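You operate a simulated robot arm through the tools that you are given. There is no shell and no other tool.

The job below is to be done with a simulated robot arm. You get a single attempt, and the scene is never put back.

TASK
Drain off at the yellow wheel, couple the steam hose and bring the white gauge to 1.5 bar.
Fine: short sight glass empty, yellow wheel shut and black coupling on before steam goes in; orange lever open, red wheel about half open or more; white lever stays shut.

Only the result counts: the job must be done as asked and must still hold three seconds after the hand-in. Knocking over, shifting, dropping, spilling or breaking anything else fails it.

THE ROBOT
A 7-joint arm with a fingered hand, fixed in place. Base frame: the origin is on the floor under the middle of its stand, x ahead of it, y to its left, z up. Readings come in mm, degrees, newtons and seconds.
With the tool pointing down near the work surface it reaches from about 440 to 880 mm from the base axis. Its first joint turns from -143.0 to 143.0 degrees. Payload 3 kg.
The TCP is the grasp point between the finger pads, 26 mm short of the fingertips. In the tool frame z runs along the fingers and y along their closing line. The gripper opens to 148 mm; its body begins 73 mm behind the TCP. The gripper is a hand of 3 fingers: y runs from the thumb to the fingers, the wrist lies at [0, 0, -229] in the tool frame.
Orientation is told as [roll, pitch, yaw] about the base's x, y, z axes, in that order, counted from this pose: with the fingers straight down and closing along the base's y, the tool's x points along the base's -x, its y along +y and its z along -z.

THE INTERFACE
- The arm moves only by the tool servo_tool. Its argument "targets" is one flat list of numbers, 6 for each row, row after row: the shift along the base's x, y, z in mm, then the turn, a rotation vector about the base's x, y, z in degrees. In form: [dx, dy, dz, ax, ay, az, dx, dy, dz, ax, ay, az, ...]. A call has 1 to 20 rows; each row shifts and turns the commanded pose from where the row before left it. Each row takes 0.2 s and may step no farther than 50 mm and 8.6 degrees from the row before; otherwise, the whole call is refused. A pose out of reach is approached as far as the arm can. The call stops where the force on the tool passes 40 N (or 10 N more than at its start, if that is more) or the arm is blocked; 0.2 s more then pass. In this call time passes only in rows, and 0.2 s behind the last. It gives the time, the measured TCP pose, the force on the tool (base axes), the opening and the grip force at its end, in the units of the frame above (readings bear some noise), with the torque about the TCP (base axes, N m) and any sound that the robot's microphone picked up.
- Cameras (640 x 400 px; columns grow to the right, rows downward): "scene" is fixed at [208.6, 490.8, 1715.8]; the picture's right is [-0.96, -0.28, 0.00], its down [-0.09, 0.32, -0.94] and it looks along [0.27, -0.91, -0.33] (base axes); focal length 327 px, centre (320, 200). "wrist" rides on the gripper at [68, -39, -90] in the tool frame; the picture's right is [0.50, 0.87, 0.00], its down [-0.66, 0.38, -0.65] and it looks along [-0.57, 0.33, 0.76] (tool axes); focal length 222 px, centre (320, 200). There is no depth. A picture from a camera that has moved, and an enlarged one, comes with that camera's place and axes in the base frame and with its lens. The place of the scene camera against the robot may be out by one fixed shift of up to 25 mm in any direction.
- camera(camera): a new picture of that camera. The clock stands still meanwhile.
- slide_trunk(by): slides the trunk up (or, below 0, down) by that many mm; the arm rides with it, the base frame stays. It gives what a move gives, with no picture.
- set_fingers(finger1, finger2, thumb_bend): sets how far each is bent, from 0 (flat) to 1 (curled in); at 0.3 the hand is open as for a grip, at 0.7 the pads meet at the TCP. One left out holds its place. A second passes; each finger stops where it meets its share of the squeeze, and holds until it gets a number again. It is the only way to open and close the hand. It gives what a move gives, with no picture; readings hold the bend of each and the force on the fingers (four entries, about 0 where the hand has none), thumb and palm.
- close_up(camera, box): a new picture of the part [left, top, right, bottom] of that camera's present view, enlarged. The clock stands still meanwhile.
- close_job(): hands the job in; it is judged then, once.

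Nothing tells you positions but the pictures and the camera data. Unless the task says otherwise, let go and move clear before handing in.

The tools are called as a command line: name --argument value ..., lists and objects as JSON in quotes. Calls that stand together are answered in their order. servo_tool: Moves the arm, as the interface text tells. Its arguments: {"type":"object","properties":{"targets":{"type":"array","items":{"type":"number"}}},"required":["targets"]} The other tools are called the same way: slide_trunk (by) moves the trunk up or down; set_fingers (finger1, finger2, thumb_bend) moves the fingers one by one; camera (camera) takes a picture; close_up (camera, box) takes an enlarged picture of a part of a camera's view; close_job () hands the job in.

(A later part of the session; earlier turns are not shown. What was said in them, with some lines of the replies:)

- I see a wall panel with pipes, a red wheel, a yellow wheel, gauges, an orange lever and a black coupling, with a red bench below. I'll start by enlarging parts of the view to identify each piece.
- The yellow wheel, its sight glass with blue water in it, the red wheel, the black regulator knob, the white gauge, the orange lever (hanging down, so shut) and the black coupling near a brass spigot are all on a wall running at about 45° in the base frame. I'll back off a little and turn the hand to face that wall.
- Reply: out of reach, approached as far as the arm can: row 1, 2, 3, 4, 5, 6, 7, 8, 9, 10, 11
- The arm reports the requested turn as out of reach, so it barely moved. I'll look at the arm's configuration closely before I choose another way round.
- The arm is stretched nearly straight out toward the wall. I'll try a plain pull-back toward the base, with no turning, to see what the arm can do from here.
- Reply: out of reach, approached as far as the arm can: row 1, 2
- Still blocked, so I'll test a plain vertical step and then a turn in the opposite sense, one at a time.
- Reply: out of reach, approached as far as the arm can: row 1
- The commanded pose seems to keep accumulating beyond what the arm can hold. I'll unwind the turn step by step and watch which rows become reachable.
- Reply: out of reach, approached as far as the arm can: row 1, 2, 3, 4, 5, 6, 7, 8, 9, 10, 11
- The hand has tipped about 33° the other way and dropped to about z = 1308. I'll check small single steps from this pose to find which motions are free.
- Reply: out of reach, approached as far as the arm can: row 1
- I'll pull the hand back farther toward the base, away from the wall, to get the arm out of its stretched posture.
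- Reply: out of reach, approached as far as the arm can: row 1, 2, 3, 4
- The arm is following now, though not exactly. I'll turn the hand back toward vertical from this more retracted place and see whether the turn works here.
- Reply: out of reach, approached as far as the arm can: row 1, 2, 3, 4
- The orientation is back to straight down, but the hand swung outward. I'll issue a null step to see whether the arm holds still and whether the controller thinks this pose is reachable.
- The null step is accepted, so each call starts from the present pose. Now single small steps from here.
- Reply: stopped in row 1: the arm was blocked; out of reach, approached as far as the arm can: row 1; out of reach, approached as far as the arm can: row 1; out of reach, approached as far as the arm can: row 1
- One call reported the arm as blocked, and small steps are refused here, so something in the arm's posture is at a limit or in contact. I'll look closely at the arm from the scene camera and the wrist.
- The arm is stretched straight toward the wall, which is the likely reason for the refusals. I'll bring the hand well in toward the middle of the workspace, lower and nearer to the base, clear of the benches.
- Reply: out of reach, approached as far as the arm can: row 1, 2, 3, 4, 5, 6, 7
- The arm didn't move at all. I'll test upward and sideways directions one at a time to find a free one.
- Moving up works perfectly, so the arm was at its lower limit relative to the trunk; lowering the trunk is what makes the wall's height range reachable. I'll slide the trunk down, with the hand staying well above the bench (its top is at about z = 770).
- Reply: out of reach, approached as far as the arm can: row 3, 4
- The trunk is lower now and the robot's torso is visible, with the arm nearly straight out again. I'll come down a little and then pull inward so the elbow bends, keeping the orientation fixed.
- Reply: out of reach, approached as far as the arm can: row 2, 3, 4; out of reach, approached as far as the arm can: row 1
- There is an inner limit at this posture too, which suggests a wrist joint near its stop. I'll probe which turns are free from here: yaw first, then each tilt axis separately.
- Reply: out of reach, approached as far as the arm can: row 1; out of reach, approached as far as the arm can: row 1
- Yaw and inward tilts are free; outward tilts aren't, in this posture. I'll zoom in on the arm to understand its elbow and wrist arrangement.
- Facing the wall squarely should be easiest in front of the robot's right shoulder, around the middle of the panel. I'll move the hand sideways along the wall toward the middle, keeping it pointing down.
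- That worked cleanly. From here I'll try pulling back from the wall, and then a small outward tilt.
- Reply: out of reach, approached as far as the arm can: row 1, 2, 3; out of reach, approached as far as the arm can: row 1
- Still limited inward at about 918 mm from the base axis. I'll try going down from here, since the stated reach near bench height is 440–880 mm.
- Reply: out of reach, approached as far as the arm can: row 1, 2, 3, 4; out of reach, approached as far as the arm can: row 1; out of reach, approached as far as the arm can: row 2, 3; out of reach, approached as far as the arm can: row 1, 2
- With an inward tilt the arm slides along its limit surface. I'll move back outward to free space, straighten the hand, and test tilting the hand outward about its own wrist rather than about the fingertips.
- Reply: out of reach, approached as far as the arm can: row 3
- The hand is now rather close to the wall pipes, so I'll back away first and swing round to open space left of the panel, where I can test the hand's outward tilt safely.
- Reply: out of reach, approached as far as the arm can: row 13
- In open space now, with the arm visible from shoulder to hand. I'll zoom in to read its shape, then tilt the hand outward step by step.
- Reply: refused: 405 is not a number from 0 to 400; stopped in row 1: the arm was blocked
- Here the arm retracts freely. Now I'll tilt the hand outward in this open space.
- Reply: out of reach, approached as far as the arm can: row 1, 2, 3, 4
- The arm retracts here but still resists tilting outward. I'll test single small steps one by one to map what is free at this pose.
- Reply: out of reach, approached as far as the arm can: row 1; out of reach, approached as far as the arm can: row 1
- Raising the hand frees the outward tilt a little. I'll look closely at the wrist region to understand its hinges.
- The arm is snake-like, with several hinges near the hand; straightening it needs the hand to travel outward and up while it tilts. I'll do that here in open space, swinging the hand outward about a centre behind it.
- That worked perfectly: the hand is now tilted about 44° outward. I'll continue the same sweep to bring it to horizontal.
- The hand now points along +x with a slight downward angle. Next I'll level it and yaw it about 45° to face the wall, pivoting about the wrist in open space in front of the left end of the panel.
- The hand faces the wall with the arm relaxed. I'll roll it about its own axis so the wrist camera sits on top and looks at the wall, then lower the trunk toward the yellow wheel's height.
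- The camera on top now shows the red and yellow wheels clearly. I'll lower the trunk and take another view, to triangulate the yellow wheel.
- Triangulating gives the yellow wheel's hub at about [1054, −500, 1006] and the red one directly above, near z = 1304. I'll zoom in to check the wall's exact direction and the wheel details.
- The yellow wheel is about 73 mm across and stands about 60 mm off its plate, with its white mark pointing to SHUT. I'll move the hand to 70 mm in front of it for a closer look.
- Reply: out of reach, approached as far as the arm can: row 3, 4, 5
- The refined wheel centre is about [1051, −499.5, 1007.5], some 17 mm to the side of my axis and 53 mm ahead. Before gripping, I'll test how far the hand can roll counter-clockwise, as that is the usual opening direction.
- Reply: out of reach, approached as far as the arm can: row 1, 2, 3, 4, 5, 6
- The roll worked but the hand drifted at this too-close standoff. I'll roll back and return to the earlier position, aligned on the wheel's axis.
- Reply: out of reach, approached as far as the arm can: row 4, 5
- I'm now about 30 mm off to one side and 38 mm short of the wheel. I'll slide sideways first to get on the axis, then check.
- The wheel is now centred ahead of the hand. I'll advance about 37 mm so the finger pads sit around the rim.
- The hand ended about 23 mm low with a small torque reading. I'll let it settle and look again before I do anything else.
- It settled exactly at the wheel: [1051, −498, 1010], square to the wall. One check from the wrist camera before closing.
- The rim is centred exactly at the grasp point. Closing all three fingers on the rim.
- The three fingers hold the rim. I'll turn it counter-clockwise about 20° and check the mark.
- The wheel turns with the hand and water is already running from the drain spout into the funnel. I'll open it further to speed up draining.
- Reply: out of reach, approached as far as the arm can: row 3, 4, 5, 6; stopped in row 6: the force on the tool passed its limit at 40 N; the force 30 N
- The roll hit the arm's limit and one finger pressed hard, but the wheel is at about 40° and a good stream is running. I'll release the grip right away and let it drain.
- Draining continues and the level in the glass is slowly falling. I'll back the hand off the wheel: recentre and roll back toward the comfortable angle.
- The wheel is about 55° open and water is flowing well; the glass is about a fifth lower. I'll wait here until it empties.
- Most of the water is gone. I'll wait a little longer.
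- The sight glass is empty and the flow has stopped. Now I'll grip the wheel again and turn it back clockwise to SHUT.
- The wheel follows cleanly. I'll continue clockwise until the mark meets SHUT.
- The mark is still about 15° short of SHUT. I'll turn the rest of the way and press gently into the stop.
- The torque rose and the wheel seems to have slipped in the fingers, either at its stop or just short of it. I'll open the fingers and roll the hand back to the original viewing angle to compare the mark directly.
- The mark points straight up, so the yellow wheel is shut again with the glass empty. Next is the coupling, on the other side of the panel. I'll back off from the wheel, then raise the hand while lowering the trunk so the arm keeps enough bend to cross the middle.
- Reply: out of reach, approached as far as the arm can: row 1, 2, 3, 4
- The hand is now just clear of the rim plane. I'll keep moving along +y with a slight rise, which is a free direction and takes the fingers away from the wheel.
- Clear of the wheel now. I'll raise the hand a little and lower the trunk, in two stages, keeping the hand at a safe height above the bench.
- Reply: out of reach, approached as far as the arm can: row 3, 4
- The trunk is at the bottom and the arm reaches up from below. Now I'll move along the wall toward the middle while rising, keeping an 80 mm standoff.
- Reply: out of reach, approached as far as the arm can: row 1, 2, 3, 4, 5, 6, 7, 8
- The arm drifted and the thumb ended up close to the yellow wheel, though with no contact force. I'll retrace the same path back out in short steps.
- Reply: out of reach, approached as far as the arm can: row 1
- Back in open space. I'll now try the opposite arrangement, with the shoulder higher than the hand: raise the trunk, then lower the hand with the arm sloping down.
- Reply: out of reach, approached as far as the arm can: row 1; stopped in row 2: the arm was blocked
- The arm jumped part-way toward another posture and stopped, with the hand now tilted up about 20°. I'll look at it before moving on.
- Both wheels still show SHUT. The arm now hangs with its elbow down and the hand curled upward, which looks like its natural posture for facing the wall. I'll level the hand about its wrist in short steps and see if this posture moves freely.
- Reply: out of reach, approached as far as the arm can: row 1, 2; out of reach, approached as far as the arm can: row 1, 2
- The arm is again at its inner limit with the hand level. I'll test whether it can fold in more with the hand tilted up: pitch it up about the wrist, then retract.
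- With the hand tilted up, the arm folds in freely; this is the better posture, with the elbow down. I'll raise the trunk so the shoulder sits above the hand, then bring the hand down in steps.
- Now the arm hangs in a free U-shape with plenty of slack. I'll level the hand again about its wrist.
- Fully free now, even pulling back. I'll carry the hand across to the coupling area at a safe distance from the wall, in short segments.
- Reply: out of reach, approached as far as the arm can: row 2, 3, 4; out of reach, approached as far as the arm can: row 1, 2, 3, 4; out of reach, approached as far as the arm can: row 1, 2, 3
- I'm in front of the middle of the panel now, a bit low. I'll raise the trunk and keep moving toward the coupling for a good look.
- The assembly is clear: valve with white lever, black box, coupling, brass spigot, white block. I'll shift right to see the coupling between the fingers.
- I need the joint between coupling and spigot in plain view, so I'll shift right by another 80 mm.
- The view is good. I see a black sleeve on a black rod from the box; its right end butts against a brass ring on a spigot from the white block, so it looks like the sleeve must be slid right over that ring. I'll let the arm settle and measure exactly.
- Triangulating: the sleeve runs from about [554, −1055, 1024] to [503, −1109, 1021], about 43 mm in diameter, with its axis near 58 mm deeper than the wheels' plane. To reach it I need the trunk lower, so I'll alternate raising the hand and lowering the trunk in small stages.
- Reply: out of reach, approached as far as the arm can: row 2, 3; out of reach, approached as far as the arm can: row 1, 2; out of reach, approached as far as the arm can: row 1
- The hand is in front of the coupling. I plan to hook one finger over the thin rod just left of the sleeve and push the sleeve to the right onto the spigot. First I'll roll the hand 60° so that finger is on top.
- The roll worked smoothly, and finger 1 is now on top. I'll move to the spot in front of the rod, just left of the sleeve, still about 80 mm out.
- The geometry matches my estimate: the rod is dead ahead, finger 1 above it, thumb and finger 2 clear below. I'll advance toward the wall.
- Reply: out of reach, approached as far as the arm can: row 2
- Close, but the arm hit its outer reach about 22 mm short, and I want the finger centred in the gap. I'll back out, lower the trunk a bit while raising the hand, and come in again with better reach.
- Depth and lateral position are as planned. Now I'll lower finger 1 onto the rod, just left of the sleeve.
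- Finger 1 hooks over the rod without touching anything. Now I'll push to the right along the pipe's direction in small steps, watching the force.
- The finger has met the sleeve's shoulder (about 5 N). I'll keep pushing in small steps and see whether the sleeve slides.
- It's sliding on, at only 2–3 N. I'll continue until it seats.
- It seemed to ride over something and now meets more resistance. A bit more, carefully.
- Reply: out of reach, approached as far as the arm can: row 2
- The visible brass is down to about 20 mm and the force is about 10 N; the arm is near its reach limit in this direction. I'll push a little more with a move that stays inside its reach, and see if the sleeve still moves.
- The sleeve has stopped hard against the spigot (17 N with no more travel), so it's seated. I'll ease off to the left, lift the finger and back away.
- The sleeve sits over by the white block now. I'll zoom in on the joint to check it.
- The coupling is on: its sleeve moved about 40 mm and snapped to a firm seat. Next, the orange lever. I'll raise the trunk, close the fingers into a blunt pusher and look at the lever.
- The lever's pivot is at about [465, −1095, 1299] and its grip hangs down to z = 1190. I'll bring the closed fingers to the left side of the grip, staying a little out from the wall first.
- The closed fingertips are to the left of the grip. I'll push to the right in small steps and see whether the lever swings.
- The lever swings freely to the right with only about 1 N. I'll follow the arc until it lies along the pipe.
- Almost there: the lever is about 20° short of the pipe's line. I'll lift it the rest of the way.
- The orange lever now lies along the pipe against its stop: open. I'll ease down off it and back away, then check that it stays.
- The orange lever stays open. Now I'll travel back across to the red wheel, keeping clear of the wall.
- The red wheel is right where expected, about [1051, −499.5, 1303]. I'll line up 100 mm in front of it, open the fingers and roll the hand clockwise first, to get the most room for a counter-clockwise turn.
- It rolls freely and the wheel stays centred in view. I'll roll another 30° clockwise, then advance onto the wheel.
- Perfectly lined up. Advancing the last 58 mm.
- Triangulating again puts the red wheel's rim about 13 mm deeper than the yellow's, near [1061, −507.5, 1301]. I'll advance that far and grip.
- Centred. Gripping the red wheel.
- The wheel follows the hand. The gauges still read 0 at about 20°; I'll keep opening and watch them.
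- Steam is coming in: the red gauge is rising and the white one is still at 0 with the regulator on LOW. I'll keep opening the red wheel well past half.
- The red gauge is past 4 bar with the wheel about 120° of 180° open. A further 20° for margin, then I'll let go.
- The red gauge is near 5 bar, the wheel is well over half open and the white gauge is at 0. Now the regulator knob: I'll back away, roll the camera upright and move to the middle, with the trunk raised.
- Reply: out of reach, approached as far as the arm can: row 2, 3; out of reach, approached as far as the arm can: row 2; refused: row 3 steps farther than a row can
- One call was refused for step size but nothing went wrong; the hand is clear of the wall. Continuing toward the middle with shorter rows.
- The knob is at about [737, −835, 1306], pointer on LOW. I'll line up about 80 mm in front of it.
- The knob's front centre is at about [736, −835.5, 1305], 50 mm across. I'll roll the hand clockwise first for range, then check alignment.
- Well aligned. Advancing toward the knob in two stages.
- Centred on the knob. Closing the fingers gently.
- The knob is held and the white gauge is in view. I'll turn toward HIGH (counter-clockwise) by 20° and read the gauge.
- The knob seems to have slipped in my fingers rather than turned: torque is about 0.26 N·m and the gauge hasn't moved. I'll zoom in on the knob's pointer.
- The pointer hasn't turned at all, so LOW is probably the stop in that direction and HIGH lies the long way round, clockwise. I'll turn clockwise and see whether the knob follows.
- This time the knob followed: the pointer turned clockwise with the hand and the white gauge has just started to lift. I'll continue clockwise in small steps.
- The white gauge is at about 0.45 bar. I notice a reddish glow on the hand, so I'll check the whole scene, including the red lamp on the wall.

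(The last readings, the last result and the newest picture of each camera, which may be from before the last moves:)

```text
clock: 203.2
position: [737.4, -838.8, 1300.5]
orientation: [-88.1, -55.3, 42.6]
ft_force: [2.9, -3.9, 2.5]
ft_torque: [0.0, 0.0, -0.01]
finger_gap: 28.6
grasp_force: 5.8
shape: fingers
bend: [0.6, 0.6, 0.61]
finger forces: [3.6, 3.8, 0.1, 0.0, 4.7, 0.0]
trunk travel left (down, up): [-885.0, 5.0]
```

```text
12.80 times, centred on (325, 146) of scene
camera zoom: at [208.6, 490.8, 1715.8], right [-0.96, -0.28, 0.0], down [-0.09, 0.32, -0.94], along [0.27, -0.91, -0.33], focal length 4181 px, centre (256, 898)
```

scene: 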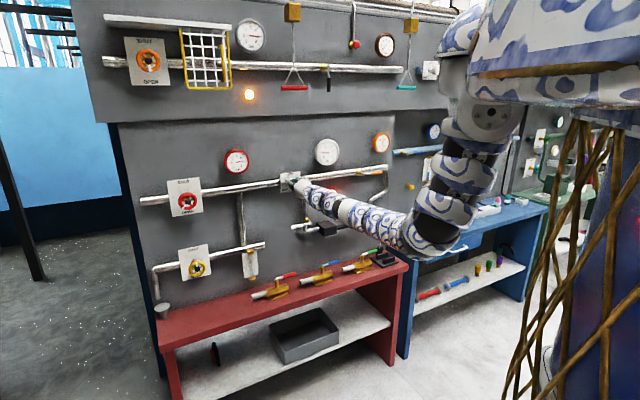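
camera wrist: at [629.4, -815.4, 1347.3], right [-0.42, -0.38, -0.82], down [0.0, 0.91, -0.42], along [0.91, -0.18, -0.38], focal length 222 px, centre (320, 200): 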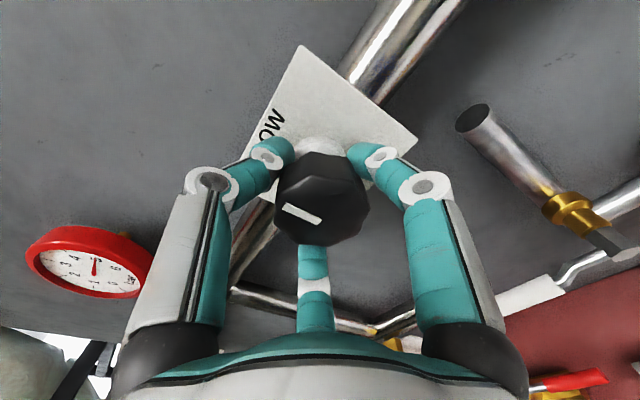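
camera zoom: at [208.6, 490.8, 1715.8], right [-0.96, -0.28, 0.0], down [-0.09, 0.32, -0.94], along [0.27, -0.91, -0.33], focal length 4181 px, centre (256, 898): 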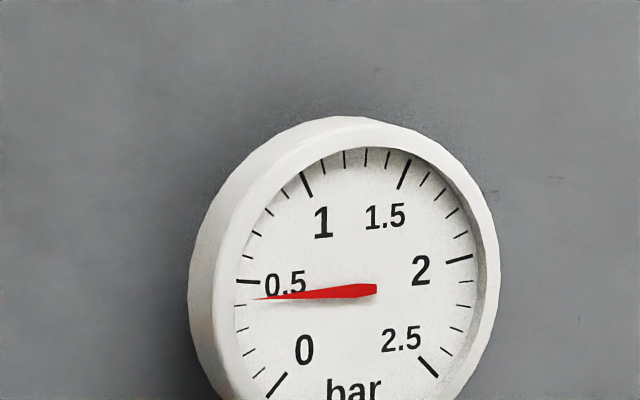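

The red lamp has lit, just like the amber one on the live upper line, so it looks like a "steam on" indicator; the lever, coupling and white valve look right. I'll wait a moment to see if the gauge is steady.

servo_tool --targets '[0, 0, 0, 0, 0, 0, 0, 0, 0, 0, 0, 0, 0, 0, 0, 0, 0, 0, 0, 0, 0, 0, 0, 0, 0, 0, 0, 0, 0, 0, 0, 0, 0, 0, 0, 0, 0, 0, 0, 0, 0, 0, 0, 0, 0, 0, 0, 0]'

close_up --camera "scene" --box '[300, 130, 350, 161]'

servo_tool --targets '[0, 0, 0, 3.46, -3.6, 0, 0, 0, 0, 3.46, -3.6, 0, 0, 0, 0, 3.46, -3.6, 0, 0, 0, 0, 3.46, -3.6, 0]'

close_up --camera "wrist" --box '[230, 30, 430, 260]'

close_up --camera "scene" --box '[300, 130, 350, 161]'

```text
clock: 205.0
position: [737.3, -837.2, 1300.3]
orientation: [-88.1, -55.3, 42.5]
ft_force: [3.0, -4.3, 3.2]
ft_torque: [0.0, 0.01, -0.03]
finger_gap: 28.5
grasp_force: 6.4
shape: fingers
bend: [0.6, 0.6, 0.61]
finger forces: [3.7, 3.9, 0.0, 0.0, 4.8, 0.2]
trunk travel left (down, up): [-885.0, 5.0]
```

```text
12.80 times, centred on (325, 146) of scene
camera zoom: at [208.6, 490.8, 1715.8], right [-0.96, -0.28, 0.0], down [-0.09, 0.32, -0.94], along [0.27, -0.91, -0.33], focal length 4181 px, centre (256, 898)
```

zoom: 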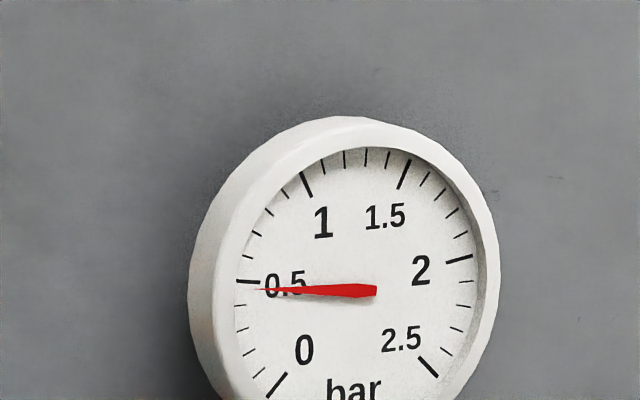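

```text
clock: 206.0
position: [736.9, -838.6, 1300.8]
orientation: [-86.5, -75.2, 41.2]
ft_force: [-0.3, -4.1, 0.9]
ft_torque: [0.0, 0.04, -0.05]
finger_gap: 28.3
grasp_force: 6.1
shape: fingers
bend: [0.6, 0.61, 0.61]
finger forces: [3.6, 3.6, 0.0, 0.1, 4.5, 0.1]
trunk travel left (down, up): [-885.0, 5.0]
```

```text
1.74 times, centred on (330, 145) of wrist
camera zoom: at [634.7, -811.1, 1247.8], right [0.5, 0.51, -0.7], down [-0.07, 0.83, 0.55], along [0.86, -0.22, 0.45], focal length 386 px, centre (303, 296)
```

zoom: 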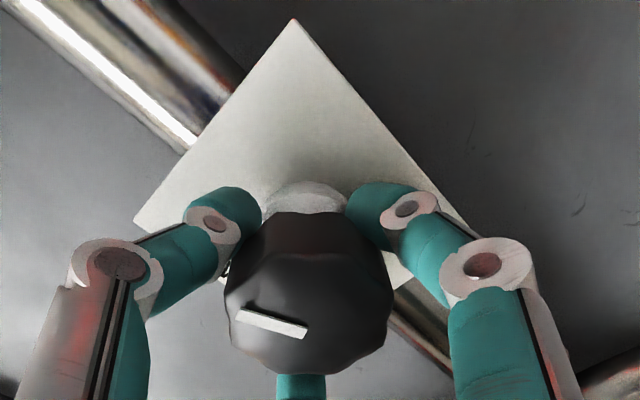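

```text
12.80 times, centred on (325, 146) of scene
camera zoom: at [208.6, 490.8, 1715.8], right [-0.96, -0.28, 0.0], down [-0.09, 0.32, -0.94], along [0.27, -0.91, -0.33], focal length 4181 px, centre (256, 898)
```

zoom: 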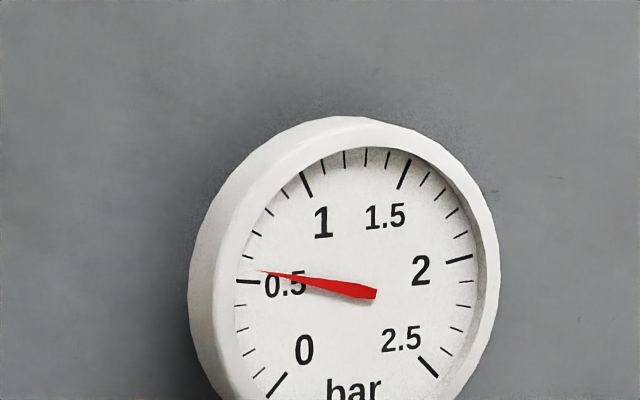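

At 57° it settled at about 0.47 bar, so 1.5 bar should come at about 180° of turn. I need to re-grip: release, back off a little, roll counter-clockwise and take a fresh hold.

set_fingers --finger1 0.3 --finger2 0.3 --thumb_bend 0.3

servo_tool --targets '[-10, 10.4, 0, 0, 0, 0, -10, 10.4, 0, 0, 0, 0, -10, 10.4, 0, 0, 0, 0]'

servo_tool --targets '[0, 0, 0, -5.5, 5.7, 0, 0, 0, 0, -5.5, 5.7, 0, 0, 0, 0, -5.5, 5.7, 0, 0, 0, 0, -5.5, 5.7, 0, 0, 0, 0, -5.5, 5.7, 0, 0, 0, 0, -5.5, 5.7, 0]'

servo_tool --targets '[0, 0, 0, -5.5, 5.7, 0, 0, 0, 0, -5.5, 5.7, 0, 0, 0, 0, -5.5, 5.7, 0, 0, 0, 0, -5.5, 5.7, 0, 0, 0, 0, -5.5, 5.7, 0, 0, 0, 0, -5.5, 5.7, 0]'

servo_tool --targets '[0, 0, 0, -5.5, 5.7, 0, 0, 0, 0, -5.5, 5.7, 0, 0, 0, 0, -5.5, 5.7, 0, 0, 0, 0, -5.5, 5.7, 0, 0, 0, 0, -5.5, 5.7, 0]'

camera --camera "wrist"

close_up --camera "scene" --box '[260, 120, 380, 195]'

```text
clock: 207.0
position: [737.6, -837.1, 1300.8]
orientation: [-86.5, -75.2, 41.1]
ft_force: [0.0, -0.8, 0.2]
ft_torque: [-0.03, 0.0, 0.0]
finger_gap: 126.8
grasp_force: 0.1
shape: fingers
bend: [0.3, 0.3, 0.3]
finger forces: [0.0, 0.0, 0.0, 0.0, 0.0, 0.0]
trunk travel left (down, up): [-885.0, 5.0]
```

```text
clock: 207.8
position: [705.8, -805.7, 1301.0]
orientation: [-86.6, -75.1, 41.2]
ft_force: [0.0, 0.1, 0.0]
ft_torque: [0.0, 0.0, 0.01]
finger_gap: 126.6
grasp_force: 0.1
shape: fingers
bend: [0.3, 0.3, 0.3]
finger forces: [0.1, 0.0, 0.0, 0.0, 0.0, 0.1]
trunk travel left (down, up): [-885.0, 5.0]
```

```text
clock: 209.2
position: [707.3, -808.0, 1301.0]
orientation: [-88.9, -27.5, 43.2]
ft_force: [-0.2, 0.9, -0.6]
ft_torque: [-0.02, -0.01, -0.04]
finger_gap: 126.6
grasp_force: 0.0
shape: fingers
bend: [0.3, 0.3, 0.3]
finger forces: [0.0, 0.1, 0.0, 0.1, 0.1, 0.0]
trunk travel left (down, up): [-885.0, 5.0]
```

```text
clock: 210.6
position: [706.9, -805.2, 1301.2]
orientation: [-89.5, 20.0, 43.2]
ft_force: [0.9, 0.2, -0.2]
ft_torque: [-0.02, -0.02, 0.02]
finger_gap: 126.9
grasp_force: 0.1
shape: fingers
bend: [0.3, 0.3, 0.3]
finger forces: [0.0, 0.1, 0.0, 0.0, 0.0, 0.0]
trunk travel left (down, up): [-885.0, 5.0]
```

```text
clock: 211.8
position: [707.4, -806.1, 1301.8]
orientation: [-90.6, 59.6, 42.6]
ft_force: [0.3, 0.5, 0.2]
ft_torque: [-0.01, -0.04, 0.01]
finger_gap: 126.6
grasp_force: 0.0
shape: fingers
bend: [0.3, 0.3, 0.3]
finger forces: [0.1, 0.0, 0.0, 0.0, 0.0, 0.0]
trunk travel left (down, up): [-885.0, 5.0]
```

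```text
taken
camera wrist: at [645.2, -739.9, 1379.4], right [-0.73, -0.68, -0.01], down [-0.44, 0.48, -0.76], along [0.52, -0.55, -0.65], focal length 222 px, centre (320, 200)
```

wrist: 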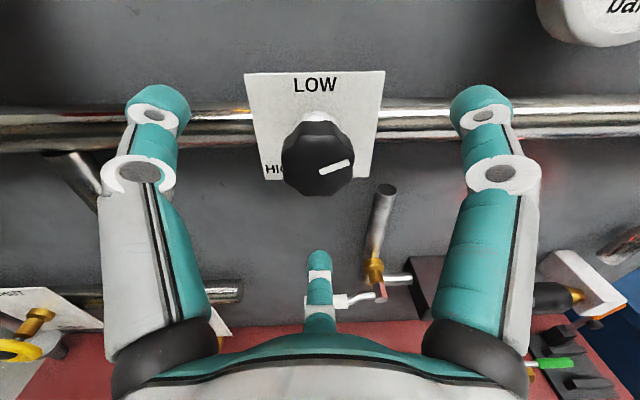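

```text
5.33 times, centred on (320, 158) of scene
camera zoom: at [208.6, 490.8, 1715.8], right [-0.96, -0.28, 0.0], down [-0.09, 0.32, -0.94], along [0.27, -0.91, -0.33], focal length 1742 px, centre (320, 427)
```

zoom: 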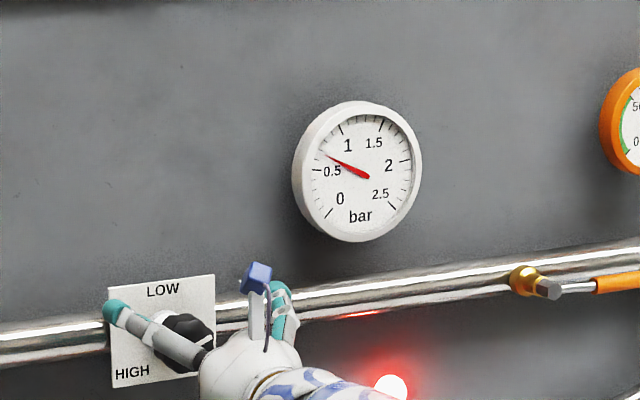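

The pointer now sits about 75° clockwise from LOW and the gauge reads about 0.65 bar. Going back in for a second grip.

servo_tool --targets '[10, -10.6, -0.3, 0, 0, 0, 10, -10.6, -0.3, 0, 0, 0, 10, -10.6, -0.3, 0, 0, 0]'

camera --camera "wrist"

close_up --camera "scene" --box '[300, 130, 350, 161]'

```text
clock: 212.6
position: [738.1, -838.3, 1299.3]
orientation: [-90.5, 59.4, 42.5]
ft_force: [0.1, -0.2, -0.8]
ft_torque: [-0.02, 0.0, -0.02]
finger_gap: 126.6
grasp_force: 0.0
shape: fingers
bend: [0.3, 0.3, 0.3]
finger forces: [0.0, 0.2, 0.0, 0.0, 0.1, 0.0]
trunk travel left (down, up): [-885.0, 5.0]
```

```text
taken
camera wrist: at [676.4, -772.0, 1378.2], right [-0.73, -0.68, -0.01], down [-0.44, 0.48, -0.76], along [0.52, -0.55, -0.65], focal length 222 px, centre (320, 200)
```

wrist: 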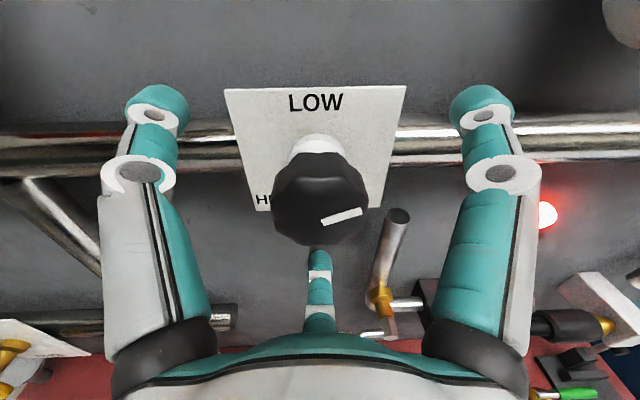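

```text
12.80 times, centred on (325, 146) of scene
camera zoom: at [208.6, 490.8, 1715.8], right [-0.96, -0.28, 0.0], down [-0.09, 0.32, -0.94], along [0.27, -0.91, -0.33], focal length 4181 px, centre (256, 898)
```

zoom: 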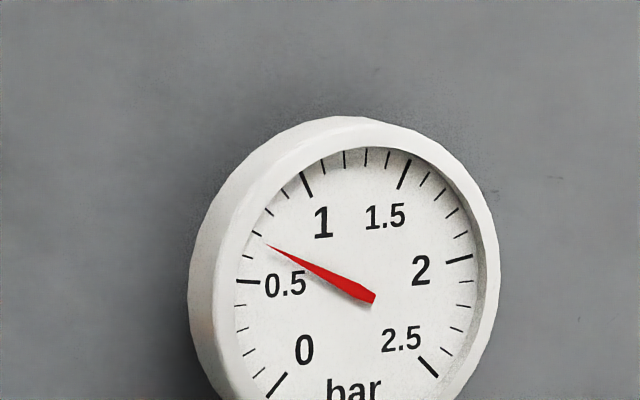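

Centred again, steady at about 0.67 bar. Grip and turn clockwise another 60°, then read.

set_fingers --finger1 0.64 --finger2 0.64 --thumb_bend 0.64

servo_tool --targets '[0, 0, 0, 3.46, -3.6, 0, 0, 0, 0, 3.46, -3.6, 0, 0, 0, 0, 3.46, -3.6, 0, 0, 0, 0, 3.46, -3.6, 0, 0, 0, 0, 3.46, -3.6, 0, 0, 0, 0, 3.46, -3.6, 0]'

servo_tool --targets '[0, 0, 0, 3.46, -3.6, 0, 0, 0, 0, 3.46, -3.6, 0, 0, 0, 0, 3.46, -3.6, 0, 0, 0, 0, 3.46, -3.6, 0, 0, 0, 0, 3.46, -3.6, 0, 0, 0, 0, 3.46, -3.6, 0]'

servo_tool --targets '[0, 0, 0, 0, 0, 0, 0, 0, 0, 0, 0, 0, 0, 0, 0, 0, 0, 0, 0, 0, 0, 0, 0, 0, 0, 0, 0, 0, 0, 0, 0, 0, 0, 0, 0, 0, 0, 0, 0, 0, 0, 0, 0, 0, 0, 0, 0, 0, 0, 0, 0, 0, 0, 0, 0, 0, 0, 0, 0, 0, 0, 0, 0, 0, 0, 0, 0, 0, 0, 0, 0, 0, 0, 0, 0, 0, 0, 0, 0, 0, 0, 0, 0, 0, 0, 0, 0, 0, 0, 0]'

close_up --camera "scene" --box '[300, 130, 350, 161]'

camera --camera "wrist"

```text
clock: 213.6
position: [738.4, -838.8, 1299.9]
orientation: [-90.4, 59.4, 42.7]
ft_force: [5.7, -1.3, 3.3]
ft_torque: [-0.03, -0.03, -0.01]
finger_gap: 28.4
grasp_force: 6.3
shape: fingers
bend: [0.61, 0.61, 0.61]
finger forces: [2.9, 3.2, 0.0, 0.0, 7.4, 0.0]
trunk travel left (down, up): [-885.0, 5.0]
```

```text
clock: 215.0
position: [738.6, -838.2, 1298.8]
orientation: [-89.8, 29.4, 43.1]
ft_force: [6.2, -1.4, 2.8]
ft_torque: [-0.03, -0.01, 0.04]
finger_gap: 28.5
grasp_force: 6.2
shape: fingers
bend: [0.61, 0.61, 0.6]
finger forces: [2.7, 3.7, 0.0, 0.0, 7.1, 0.0]
trunk travel left (down, up): [-885.0, 5.0]
```

```text
clock: 216.4
position: [737.9, -837.6, 1298.9]
orientation: [-89.2, -0.5, 43.2]
ft_force: [5.9, -0.9, 1.8]
ft_torque: [0.02, 0.08, 0.04]
finger_gap: 28.5
grasp_force: 6.5
shape: fingers
bend: [0.61, 0.6, 0.61]
finger forces: [2.5, 3.8, 0.0, 0.1, 6.0, 0.1]
trunk travel left (down, up): [-885.0, 5.0]
```

```text
clock: 219.6
position: [737.7, -837.9, 1299.4]
orientation: [-89.4, -0.5, 43.2]
ft_force: [6.5, -1.9, 3.3]
ft_torque: [0.02, 0.02, 0.06]
finger_gap: 28.5
grasp_force: 6.4
shape: fingers
bend: [0.61, 0.6, 0.6]
finger forces: [2.5, 3.8, 0.0, 0.0, 6.4, 0.0]
trunk travel left (down, up): [-885.0, 5.0]
```

```text
12.80 times, centred on (325, 146) of scene
camera zoom: at [208.6, 490.8, 1715.8], right [-0.96, -0.28, 0.0], down [-0.09, 0.32, -0.94], along [0.27, -0.91, -0.33], focal length 4181 px, centre (256, 898)
```

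zoom: 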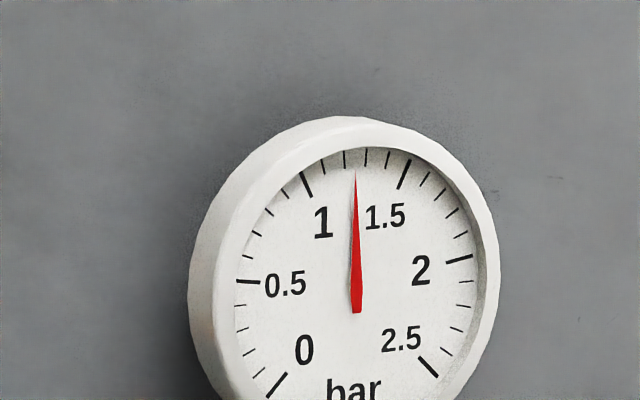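

```text
taken
camera wrist: at [626.7, -818.8, 1339.8], right [-0.37, -0.33, -0.87], down [0.03, 0.93, -0.37], along [0.93, -0.16, -0.33], focal length 222 px, centre (320, 200)
```

wrist: 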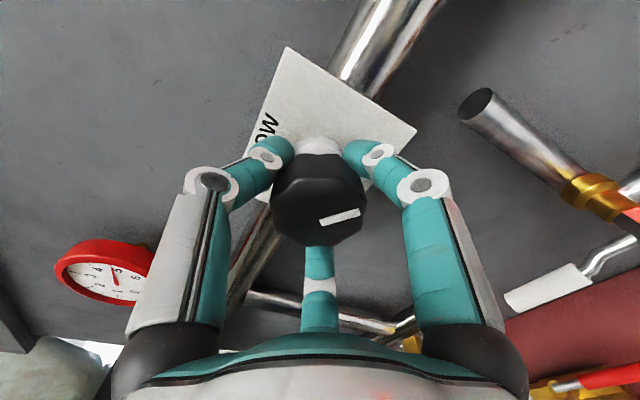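

The gauge reads about 1.25 bar. At roughly 0.01 bar per degree I need about 25° more; I'll turn 20°, wait and read again.

servo_tool --targets '[0, 0, 0, 3.46, -3.6, 0, 0, 0, 0, 3.46, -3.6, 0, 0, 0, 0, 3.46, -3.6, 0, 0, 0, 0, 3.46, -3.6, 0]'

servo_tool --targets '[0, 0, 0, 0, 0, 0, 0, 0, 0, 0, 0, 0, 0, 0, 0, 0, 0, 0, 0, 0, 0, 0, 0, 0, 0, 0, 0, 0, 0, 0, 0, 0, 0, 0, 0, 0, 0, 0, 0, 0, 0, 0, 0, 0, 0, 0, 0, 0, 0, 0, 0, 0, 0, 0, 0, 0, 0, 0, 0, 0, 0, 0, 0, 0, 0, 0, 0, 0, 0, 0, 0, 0, 0, 0, 0, 0, 0, 0, 0, 0, 0, 0, 0, 0, 0, 0, 0, 0, 0, 0, 0, 0, 0, 0, 0, 0, 0, 0, 0, 0, 0, 0, 0, 0, 0, 0, 0, 0, 0, 0, 0, 0, 0, 0, 0, 0, 0, 0, 0, 0]'

close_up --camera "scene" --box '[312, 133, 344, 153]'

```text
clock: 220.6
position: [737.9, -838.0, 1299.5]
orientation: [-89.1, -20.5, 43.1]
ft_force: [6.0, -3.5, 1.9]
ft_torque: [0.02, 0.02, 0.09]
finger_gap: 28.3
grasp_force: 6.6
shape: fingers
bend: [0.61, 0.6, 0.61]
finger forces: [3.0, 4.0, 0.0, 0.0, 6.1, 0.0]
trunk travel left (down, up): [-885.0, 5.0]
```

```text
clock: 224.8
position: [738.3, -838.5, 1299.7]
orientation: [-89.2, -20.5, 43.1]
ft_force: [4.7, -3.6, 1.4]
ft_torque: [-0.01, -0.02, 0.03]
finger_gap: 28.3
grasp_force: 6.5
shape: fingers
bend: [0.61, 0.6, 0.61]
finger forces: [3.0, 4.1, 0.0, 0.0, 5.7, 0.0]
trunk travel left (down, up): [-885.0, 5.0]
```

```text
16.00 times, centred on (328, 143) of scene
camera zoom: at [208.6, 490.8, 1715.8], right [-0.96, -0.28, 0.0], down [-0.09, 0.32, -0.94], along [0.27, -0.91, -0.33], focal length 5227 px, centre (192, 1112)
```

zoom: 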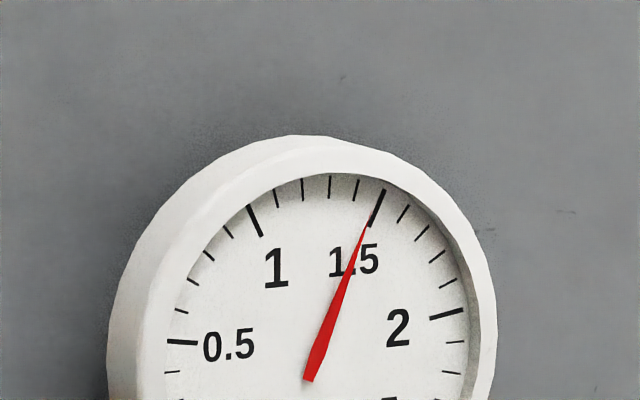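

It's now almost exactly on 1.5 bar. I'll wait a few more seconds to be sure that it's steady.

servo_tool --targets '[0, 0, 0, 0, 0, 0, 0, 0, 0, 0, 0, 0, 0, 0, 0, 0, 0, 0, 0, 0, 0, 0, 0, 0, 0, 0, 0, 0, 0, 0, 0, 0, 0, 0, 0, 0, 0, 0, 0, 0, 0, 0, 0, 0, 0, 0, 0, 0, 0, 0, 0, 0, 0, 0, 0, 0, 0, 0, 0, 0, 0, 0, 0, 0, 0, 0, 0, 0, 0, 0, 0, 0, 0, 0, 0, 0, 0, 0, 0, 0, 0, 0, 0, 0, 0, 0, 0, 0, 0, 0, 0, 0, 0, 0, 0, 0, 0, 0, 0, 0, 0, 0, 0, 0, 0, 0, 0, 0, 0, 0, 0, 0, 0, 0, 0, 0, 0, 0, 0, 0]'

close_up --camera "scene" --box '[312, 133, 344, 153]'

```text
clock: 229.0
position: [736.3, -837.8, 1299.0]
orientation: [-89.2, -20.5, 43.1]
ft_force: [5.3, -3.2, 1.4]
ft_torque: [0.0, 0.01, 0.05]
finger_gap: 28.5
grasp_force: 6.7
shape: fingers
bend: [0.61, 0.6, 0.61]
finger forces: [2.8, 4.3, 0.0, 0.1, 5.7, 0.0]
trunk travel left (down, up): [-885.0, 5.0]
```

```text
16.00 times, centred on (328, 143) of scene
camera zoom: at [208.6, 490.8, 1715.8], right [-0.96, -0.28, 0.0], down [-0.09, 0.32, -0.94], along [0.27, -0.91, -0.33], focal length 5227 px, centre (192, 1112)
```

zoom: 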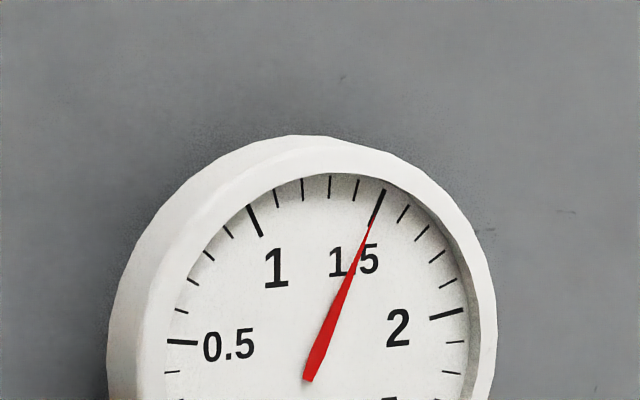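

Steady at 1.5 bar. I'll release the knob carefully and check the gauge again.

set_fingers --finger1 0.3 --finger2 0.3 --thumb_bend 0.3

servo_tool --targets '[-10, 10.4, 0, 0, 0, 0, -10, 10.4, 0, 0, 0, 0, -10, 10.4, 0, 0, 0, 0, -10, 10.4, 0, 0, 0, 0]'

servo_tool --targets '[-14, 14.4, -15, 0, 0, 0, -14, 14.4, -15, 0, 0, 0]'

close_up --camera "scene" --box '[312, 133, 344, 153]'

close_up --camera "scene" --box '[270, 140, 410, 227]'

camera --camera "wrist"

```text
clock: 230.0
position: [735.9, -837.1, 1300.1]
orientation: [-89.1, -20.6, 43.1]
ft_force: [0.1, 0.0, -0.6]
ft_torque: [0.01, 0.02, 0.0]
finger_gap: 126.6
grasp_force: 0.1
shape: fingers
bend: [0.3, 0.3, 0.3]
finger forces: [0.0, 0.0, 0.0, 0.0, 0.1, 0.0]
trunk travel left (down, up): [-885.0, 5.0]
```

```text
clock: 231.0
position: [697.4, -795.0, 1300.9]
orientation: [-89.1, -20.5, 43.2]
ft_force: [-0.6, -0.4, -0.1]
ft_torque: [0.01, 0.0, -0.02]
finger_gap: 126.8
grasp_force: 0.1
shape: fingers
bend: [0.3, 0.3, 0.3]
finger forces: [0.1, 0.0, 0.0, 0.0, 0.0, 0.0]
trunk travel left (down, up): [-885.0, 5.0]
```

```text
clock: 231.6
position: [667.4, -768.3, 1269.9]
orientation: [-89.0, -20.5, 43.1]
ft_force: [0.3, -0.2, 0.3]
ft_torque: [0.02, 0.02, 0.02]
finger_gap: 126.7
grasp_force: 0.1
shape: fingers
bend: [0.3, 0.3, 0.3]
finger forces: [0.0, 0.0, 0.0, 0.1, 0.0, 0.0]
trunk travel left (down, up): [-885.0, 5.0]
```

```text
16.00 times, centred on (328, 143) of scene
camera zoom: at [208.6, 490.8, 1715.8], right [-0.96, -0.28, 0.0], down [-0.09, 0.32, -0.94], along [0.27, -0.91, -0.33], focal length 5227 px, centre (192, 1112)
```

zoom: 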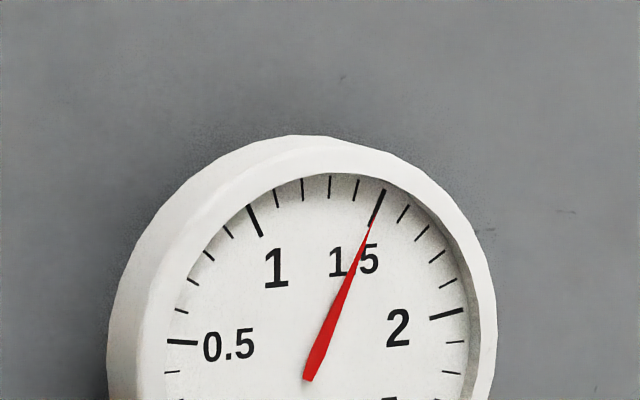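

```text
4.57 times, centred on (340, 184) of scene
camera zoom: at [208.6, 490.8, 1715.8], right [-0.96, -0.28, 0.0], down [-0.09, 0.32, -0.94], along [0.27, -0.91, -0.33], focal length 1493 px, centre (229, 275)
```

zoom: 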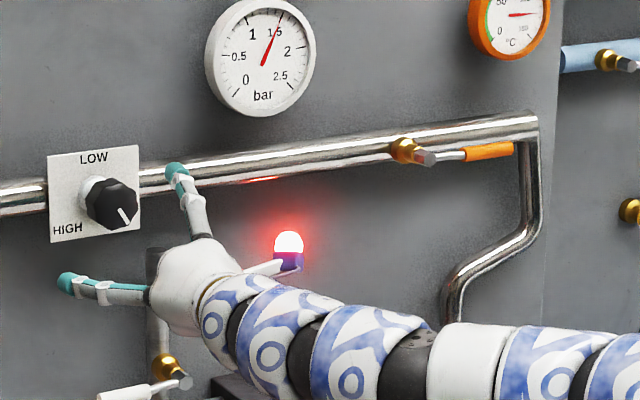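

```text
taken
camera wrist: at [550.9, -754.8, 1284.3], right [-0.13, -0.1, -0.99], down [0.09, 0.99, -0.12], along [0.99, -0.11, -0.12], focal length 222 px, centre (320, 200)
```

wrist: 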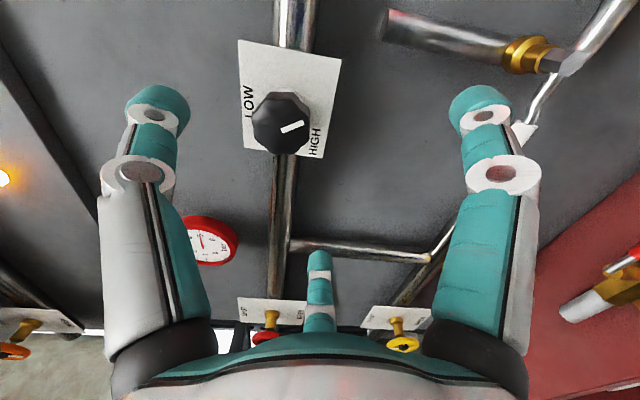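

The gauge holds 1.5 bar with the hand off. I'll move the hand further clear, then check every item once more.

servo_tool --targets '[-13, 13.5, -25, 0, 0, 0, -13, 13.5, -25, 0, 0, 0, -10, 10.4, -25, 0, 0, 0]'

camera --camera "scene"

close_up --camera "scene" --box '[140, 170, 280, 257]'

close_up --camera "scene" --box '[140, 230, 280, 317]'

close_up --camera "scene" --box '[290, 160, 410, 235]'

close_up --camera "scene" --box '[312, 133, 344, 153]'

```text
clock: 232.4
position: [633.1, -730.3, 1193.8]
orientation: [-89.1, -20.6, 43.2]
ft_force: [-0.2, -0.7, 0.1]
ft_torque: [0.04, 0.01, 0.01]
finger_gap: 126.9
grasp_force: 0.0
shape: fingers
bend: [0.3, 0.3, 0.3]
finger forces: [0.0, 0.0, 0.1, 0.0, 0.0, 0.1]
trunk travel left (down, up): [-885.0, 5.0]
```

```text
taken
```

scene: 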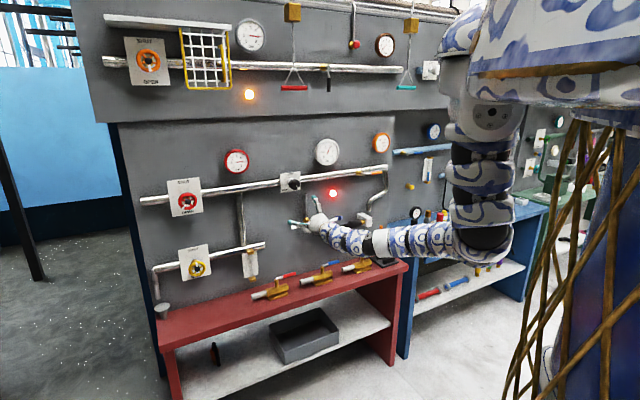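

```text
4.57 times, centred on (210, 214) of scene
camera zoom: at [208.6, 490.8, 1715.8], right [-0.96, -0.28, 0.0], down [-0.09, 0.32, -0.94], along [0.27, -0.91, -0.33], focal length 1493 px, centre (823, 138)
```

zoom: 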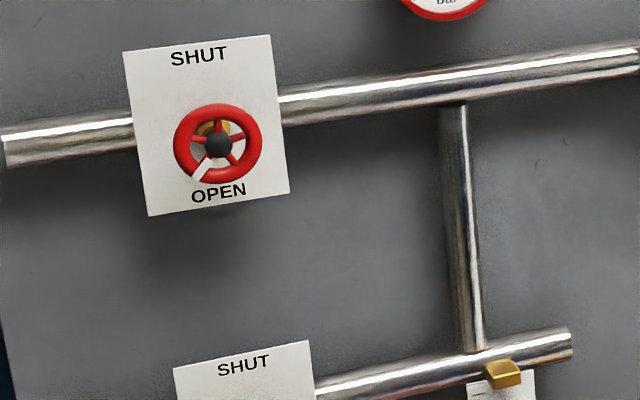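

```text
4.57 times, centred on (210, 274) of scene
camera zoom: at [208.6, 490.8, 1715.8], right [-0.96, -0.28, 0.0], down [-0.09, 0.32, -0.94], along [0.27, -0.91, -0.33], focal length 1493 px, centre (823, -136)
```

zoom: 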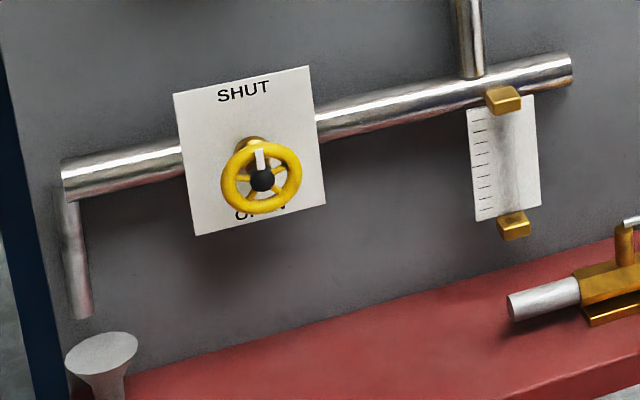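

```text
5.33 times, centred on (350, 198) of scene
camera zoom: at [208.6, 490.8, 1715.8], right [-0.96, -0.28, 0.0], down [-0.09, 0.32, -0.94], along [0.27, -0.91, -0.33], focal length 1742 px, centre (160, 213)
```

zoom: 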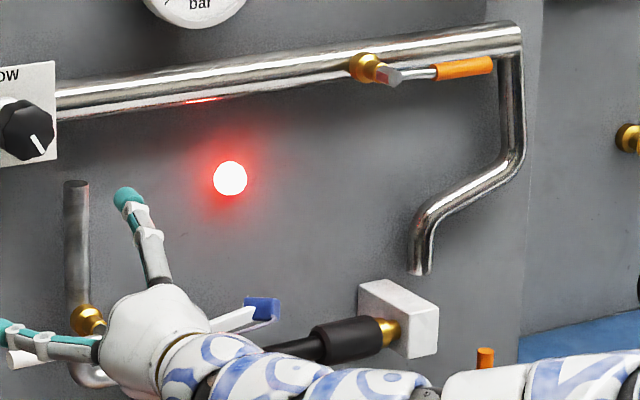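

```text
16.00 times, centred on (328, 143) of scene
camera zoom: at [208.6, 490.8, 1715.8], right [-0.96, -0.28, 0.0], down [-0.09, 0.32, -0.94], along [0.27, -0.91, -0.33], focal length 5227 px, centre (192, 1112)
```

zoom: 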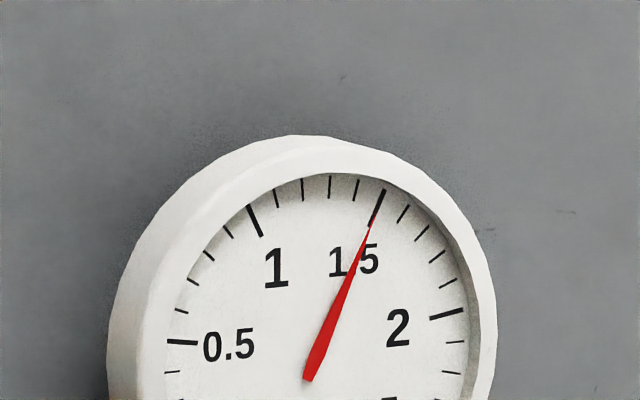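

Everything looks right: red wheel mostly open, yellow shut with no drip, glass empty, coupling on, orange lever along the pipe, 1.5 bar. The hand hides the white lever in this view, so I'll back off a bit more and check it.

servo_tool --targets '[20, 25, -10, 0, 0, 0, 20, 25, -10, 0, 0, 0, 20, 25, -10, 0, 0, 0]'

camera --camera "wrist"

close_up --camera "scene" --box '[270, 130, 410, 250]'

```text
clock: 233.2
position: [694.5, -654.9, 1165.9]
orientation: [-89.1, -20.5, 43.1]
ft_force: [0.0, 0.9, -0.7]
ft_torque: [0.02, 0.0, -0.01]
finger_gap: 126.7
grasp_force: 0.0
shape: fingers
bend: [0.3, 0.3, 0.3]
finger forces: [0.1, 0.1, 0.0, 0.0, 0.1, 0.1]
trunk travel left (down, up): [-885.0, 5.0]
```

```text
taken
camera wrist: at [576.2, -641.4, 1180.0], right [-0.13, -0.1, -0.99], down [0.09, 0.99, -0.12], along [0.99, -0.1, -0.12], focal length 222 px, centre (320, 200)
```

wrist: 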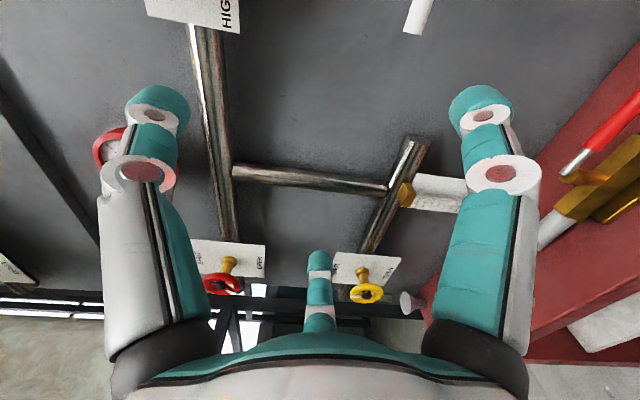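

```text
3.33 times, centred on (340, 190) of scene
camera zoom: at [208.6, 490.8, 1715.8], right [-0.96, -0.28, 0.0], down [-0.09, 0.32, -0.94], along [0.27, -0.91, -0.33], focal length 1089 px, centre (253, 233)
```

zoom: 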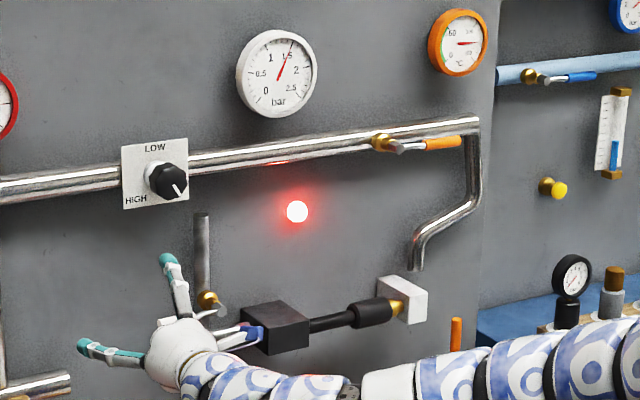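

slide_trunk --by -130

close_up --camera "scene" --box '[270, 130, 410, 250]'

close_up --camera "scene" --box '[312, 133, 344, 153]'

camera --camera "scene"

```text
clock: 234.8
position: [693.5, -654.8, 1036.6]
orientation: [-89.1, -20.4, 43.1]
ft_force: [-0.8, -1.0, -0.8]
ft_torque: [0.01, -0.06, -0.01]
finger_gap: 126.7
grasp_force: 0.0
shape: fingers
bend: [0.3, 0.3, 0.3]
finger forces: [0.0, 0.0, 0.0, 0.0, 0.0, 0.1]
trunk travel left (down, up): [-755.0, 135.0]
```

```text
3.33 times, centred on (340, 190) of scene
camera zoom: at [208.6, 490.8, 1715.8], right [-0.96, -0.28, 0.0], down [-0.09, 0.32, -0.94], along [0.27, -0.91, -0.33], focal length 1089 px, centre (253, 233)
```

zoom: 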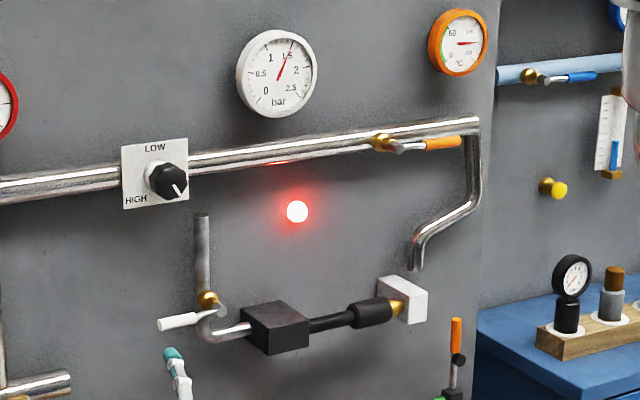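

```text
16.00 times, centred on (328, 143) of scene
camera zoom: at [208.6, 490.8, 1715.8], right [-0.96, -0.28, 0.0], down [-0.09, 0.32, -0.94], along [0.27, -0.91, -0.33], focal length 5227 px, centre (192, 1112)
```

zoom: 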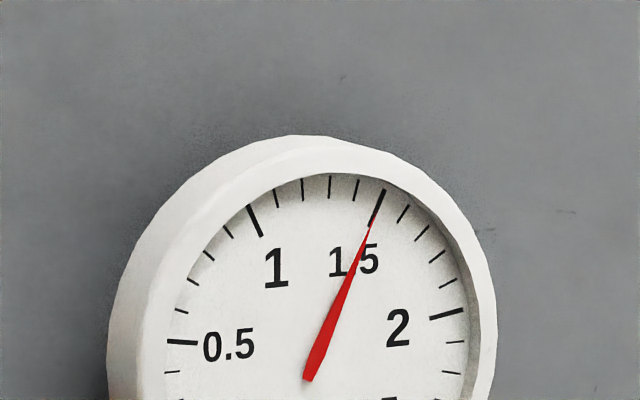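

```text
taken
```

scene: 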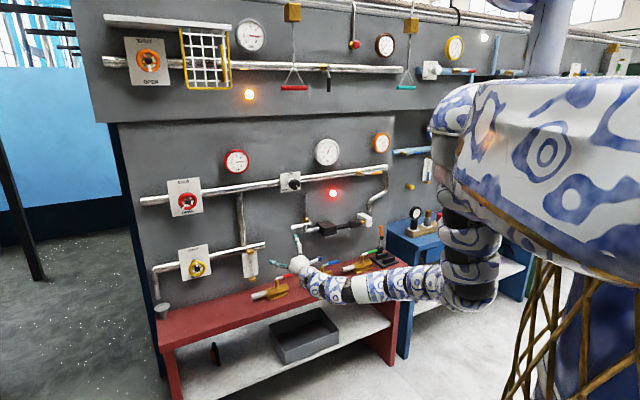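

Everything checks out. The sight glass is empty and the yellow wheel shut. The coupling is on, the orange lever open and the red wheel well over half open. The white lever is still shut, and the white gauge is steady at 1.5 bar with the hand clear, so I'm handing the job in.

close_job

```text
The job is handed in.
```

I drained the line at the yellow wheel, pushed the steam coupling on, and the white gauge is holding 1.5 bar. The job is handed in, but no verdict has come back yet.

At my last look, with the hand clear:

- **Drain:** the short sight glass is empty and the yellow wheel is shut, with nothing dripping from the spout.
- **Coupling:** the black sleeve slid about 40 mm onto the spigot until it stopped hard. I did this before opening any steam, but a short length of brass still shows beside the white block.
- **Orange lever:** open, lying along the pipe.
- **Red wheel:** turned about 140° of what looks like 180°, well past half open. The red gauge settled at 5 bar.
- **White lever:** still shut and never touched.
- **Pressure:** I set 1.5 bar with the LOW/HIGH knob. The reading stayed there after I let go.

A red lamp on the wall lit up while I was raising the pressure. I took it for a steam-on light, because the matching amber lamp was already lit on the upper pipe, which was at 5 bar, but I couldn't confirm that.

The arm drifted a few times near its reach limits. Once it pressed the yellow wheel past the 40 N force limit while I was opening it, and I let go at once. I saw nothing knocked over, shifted or spilled.
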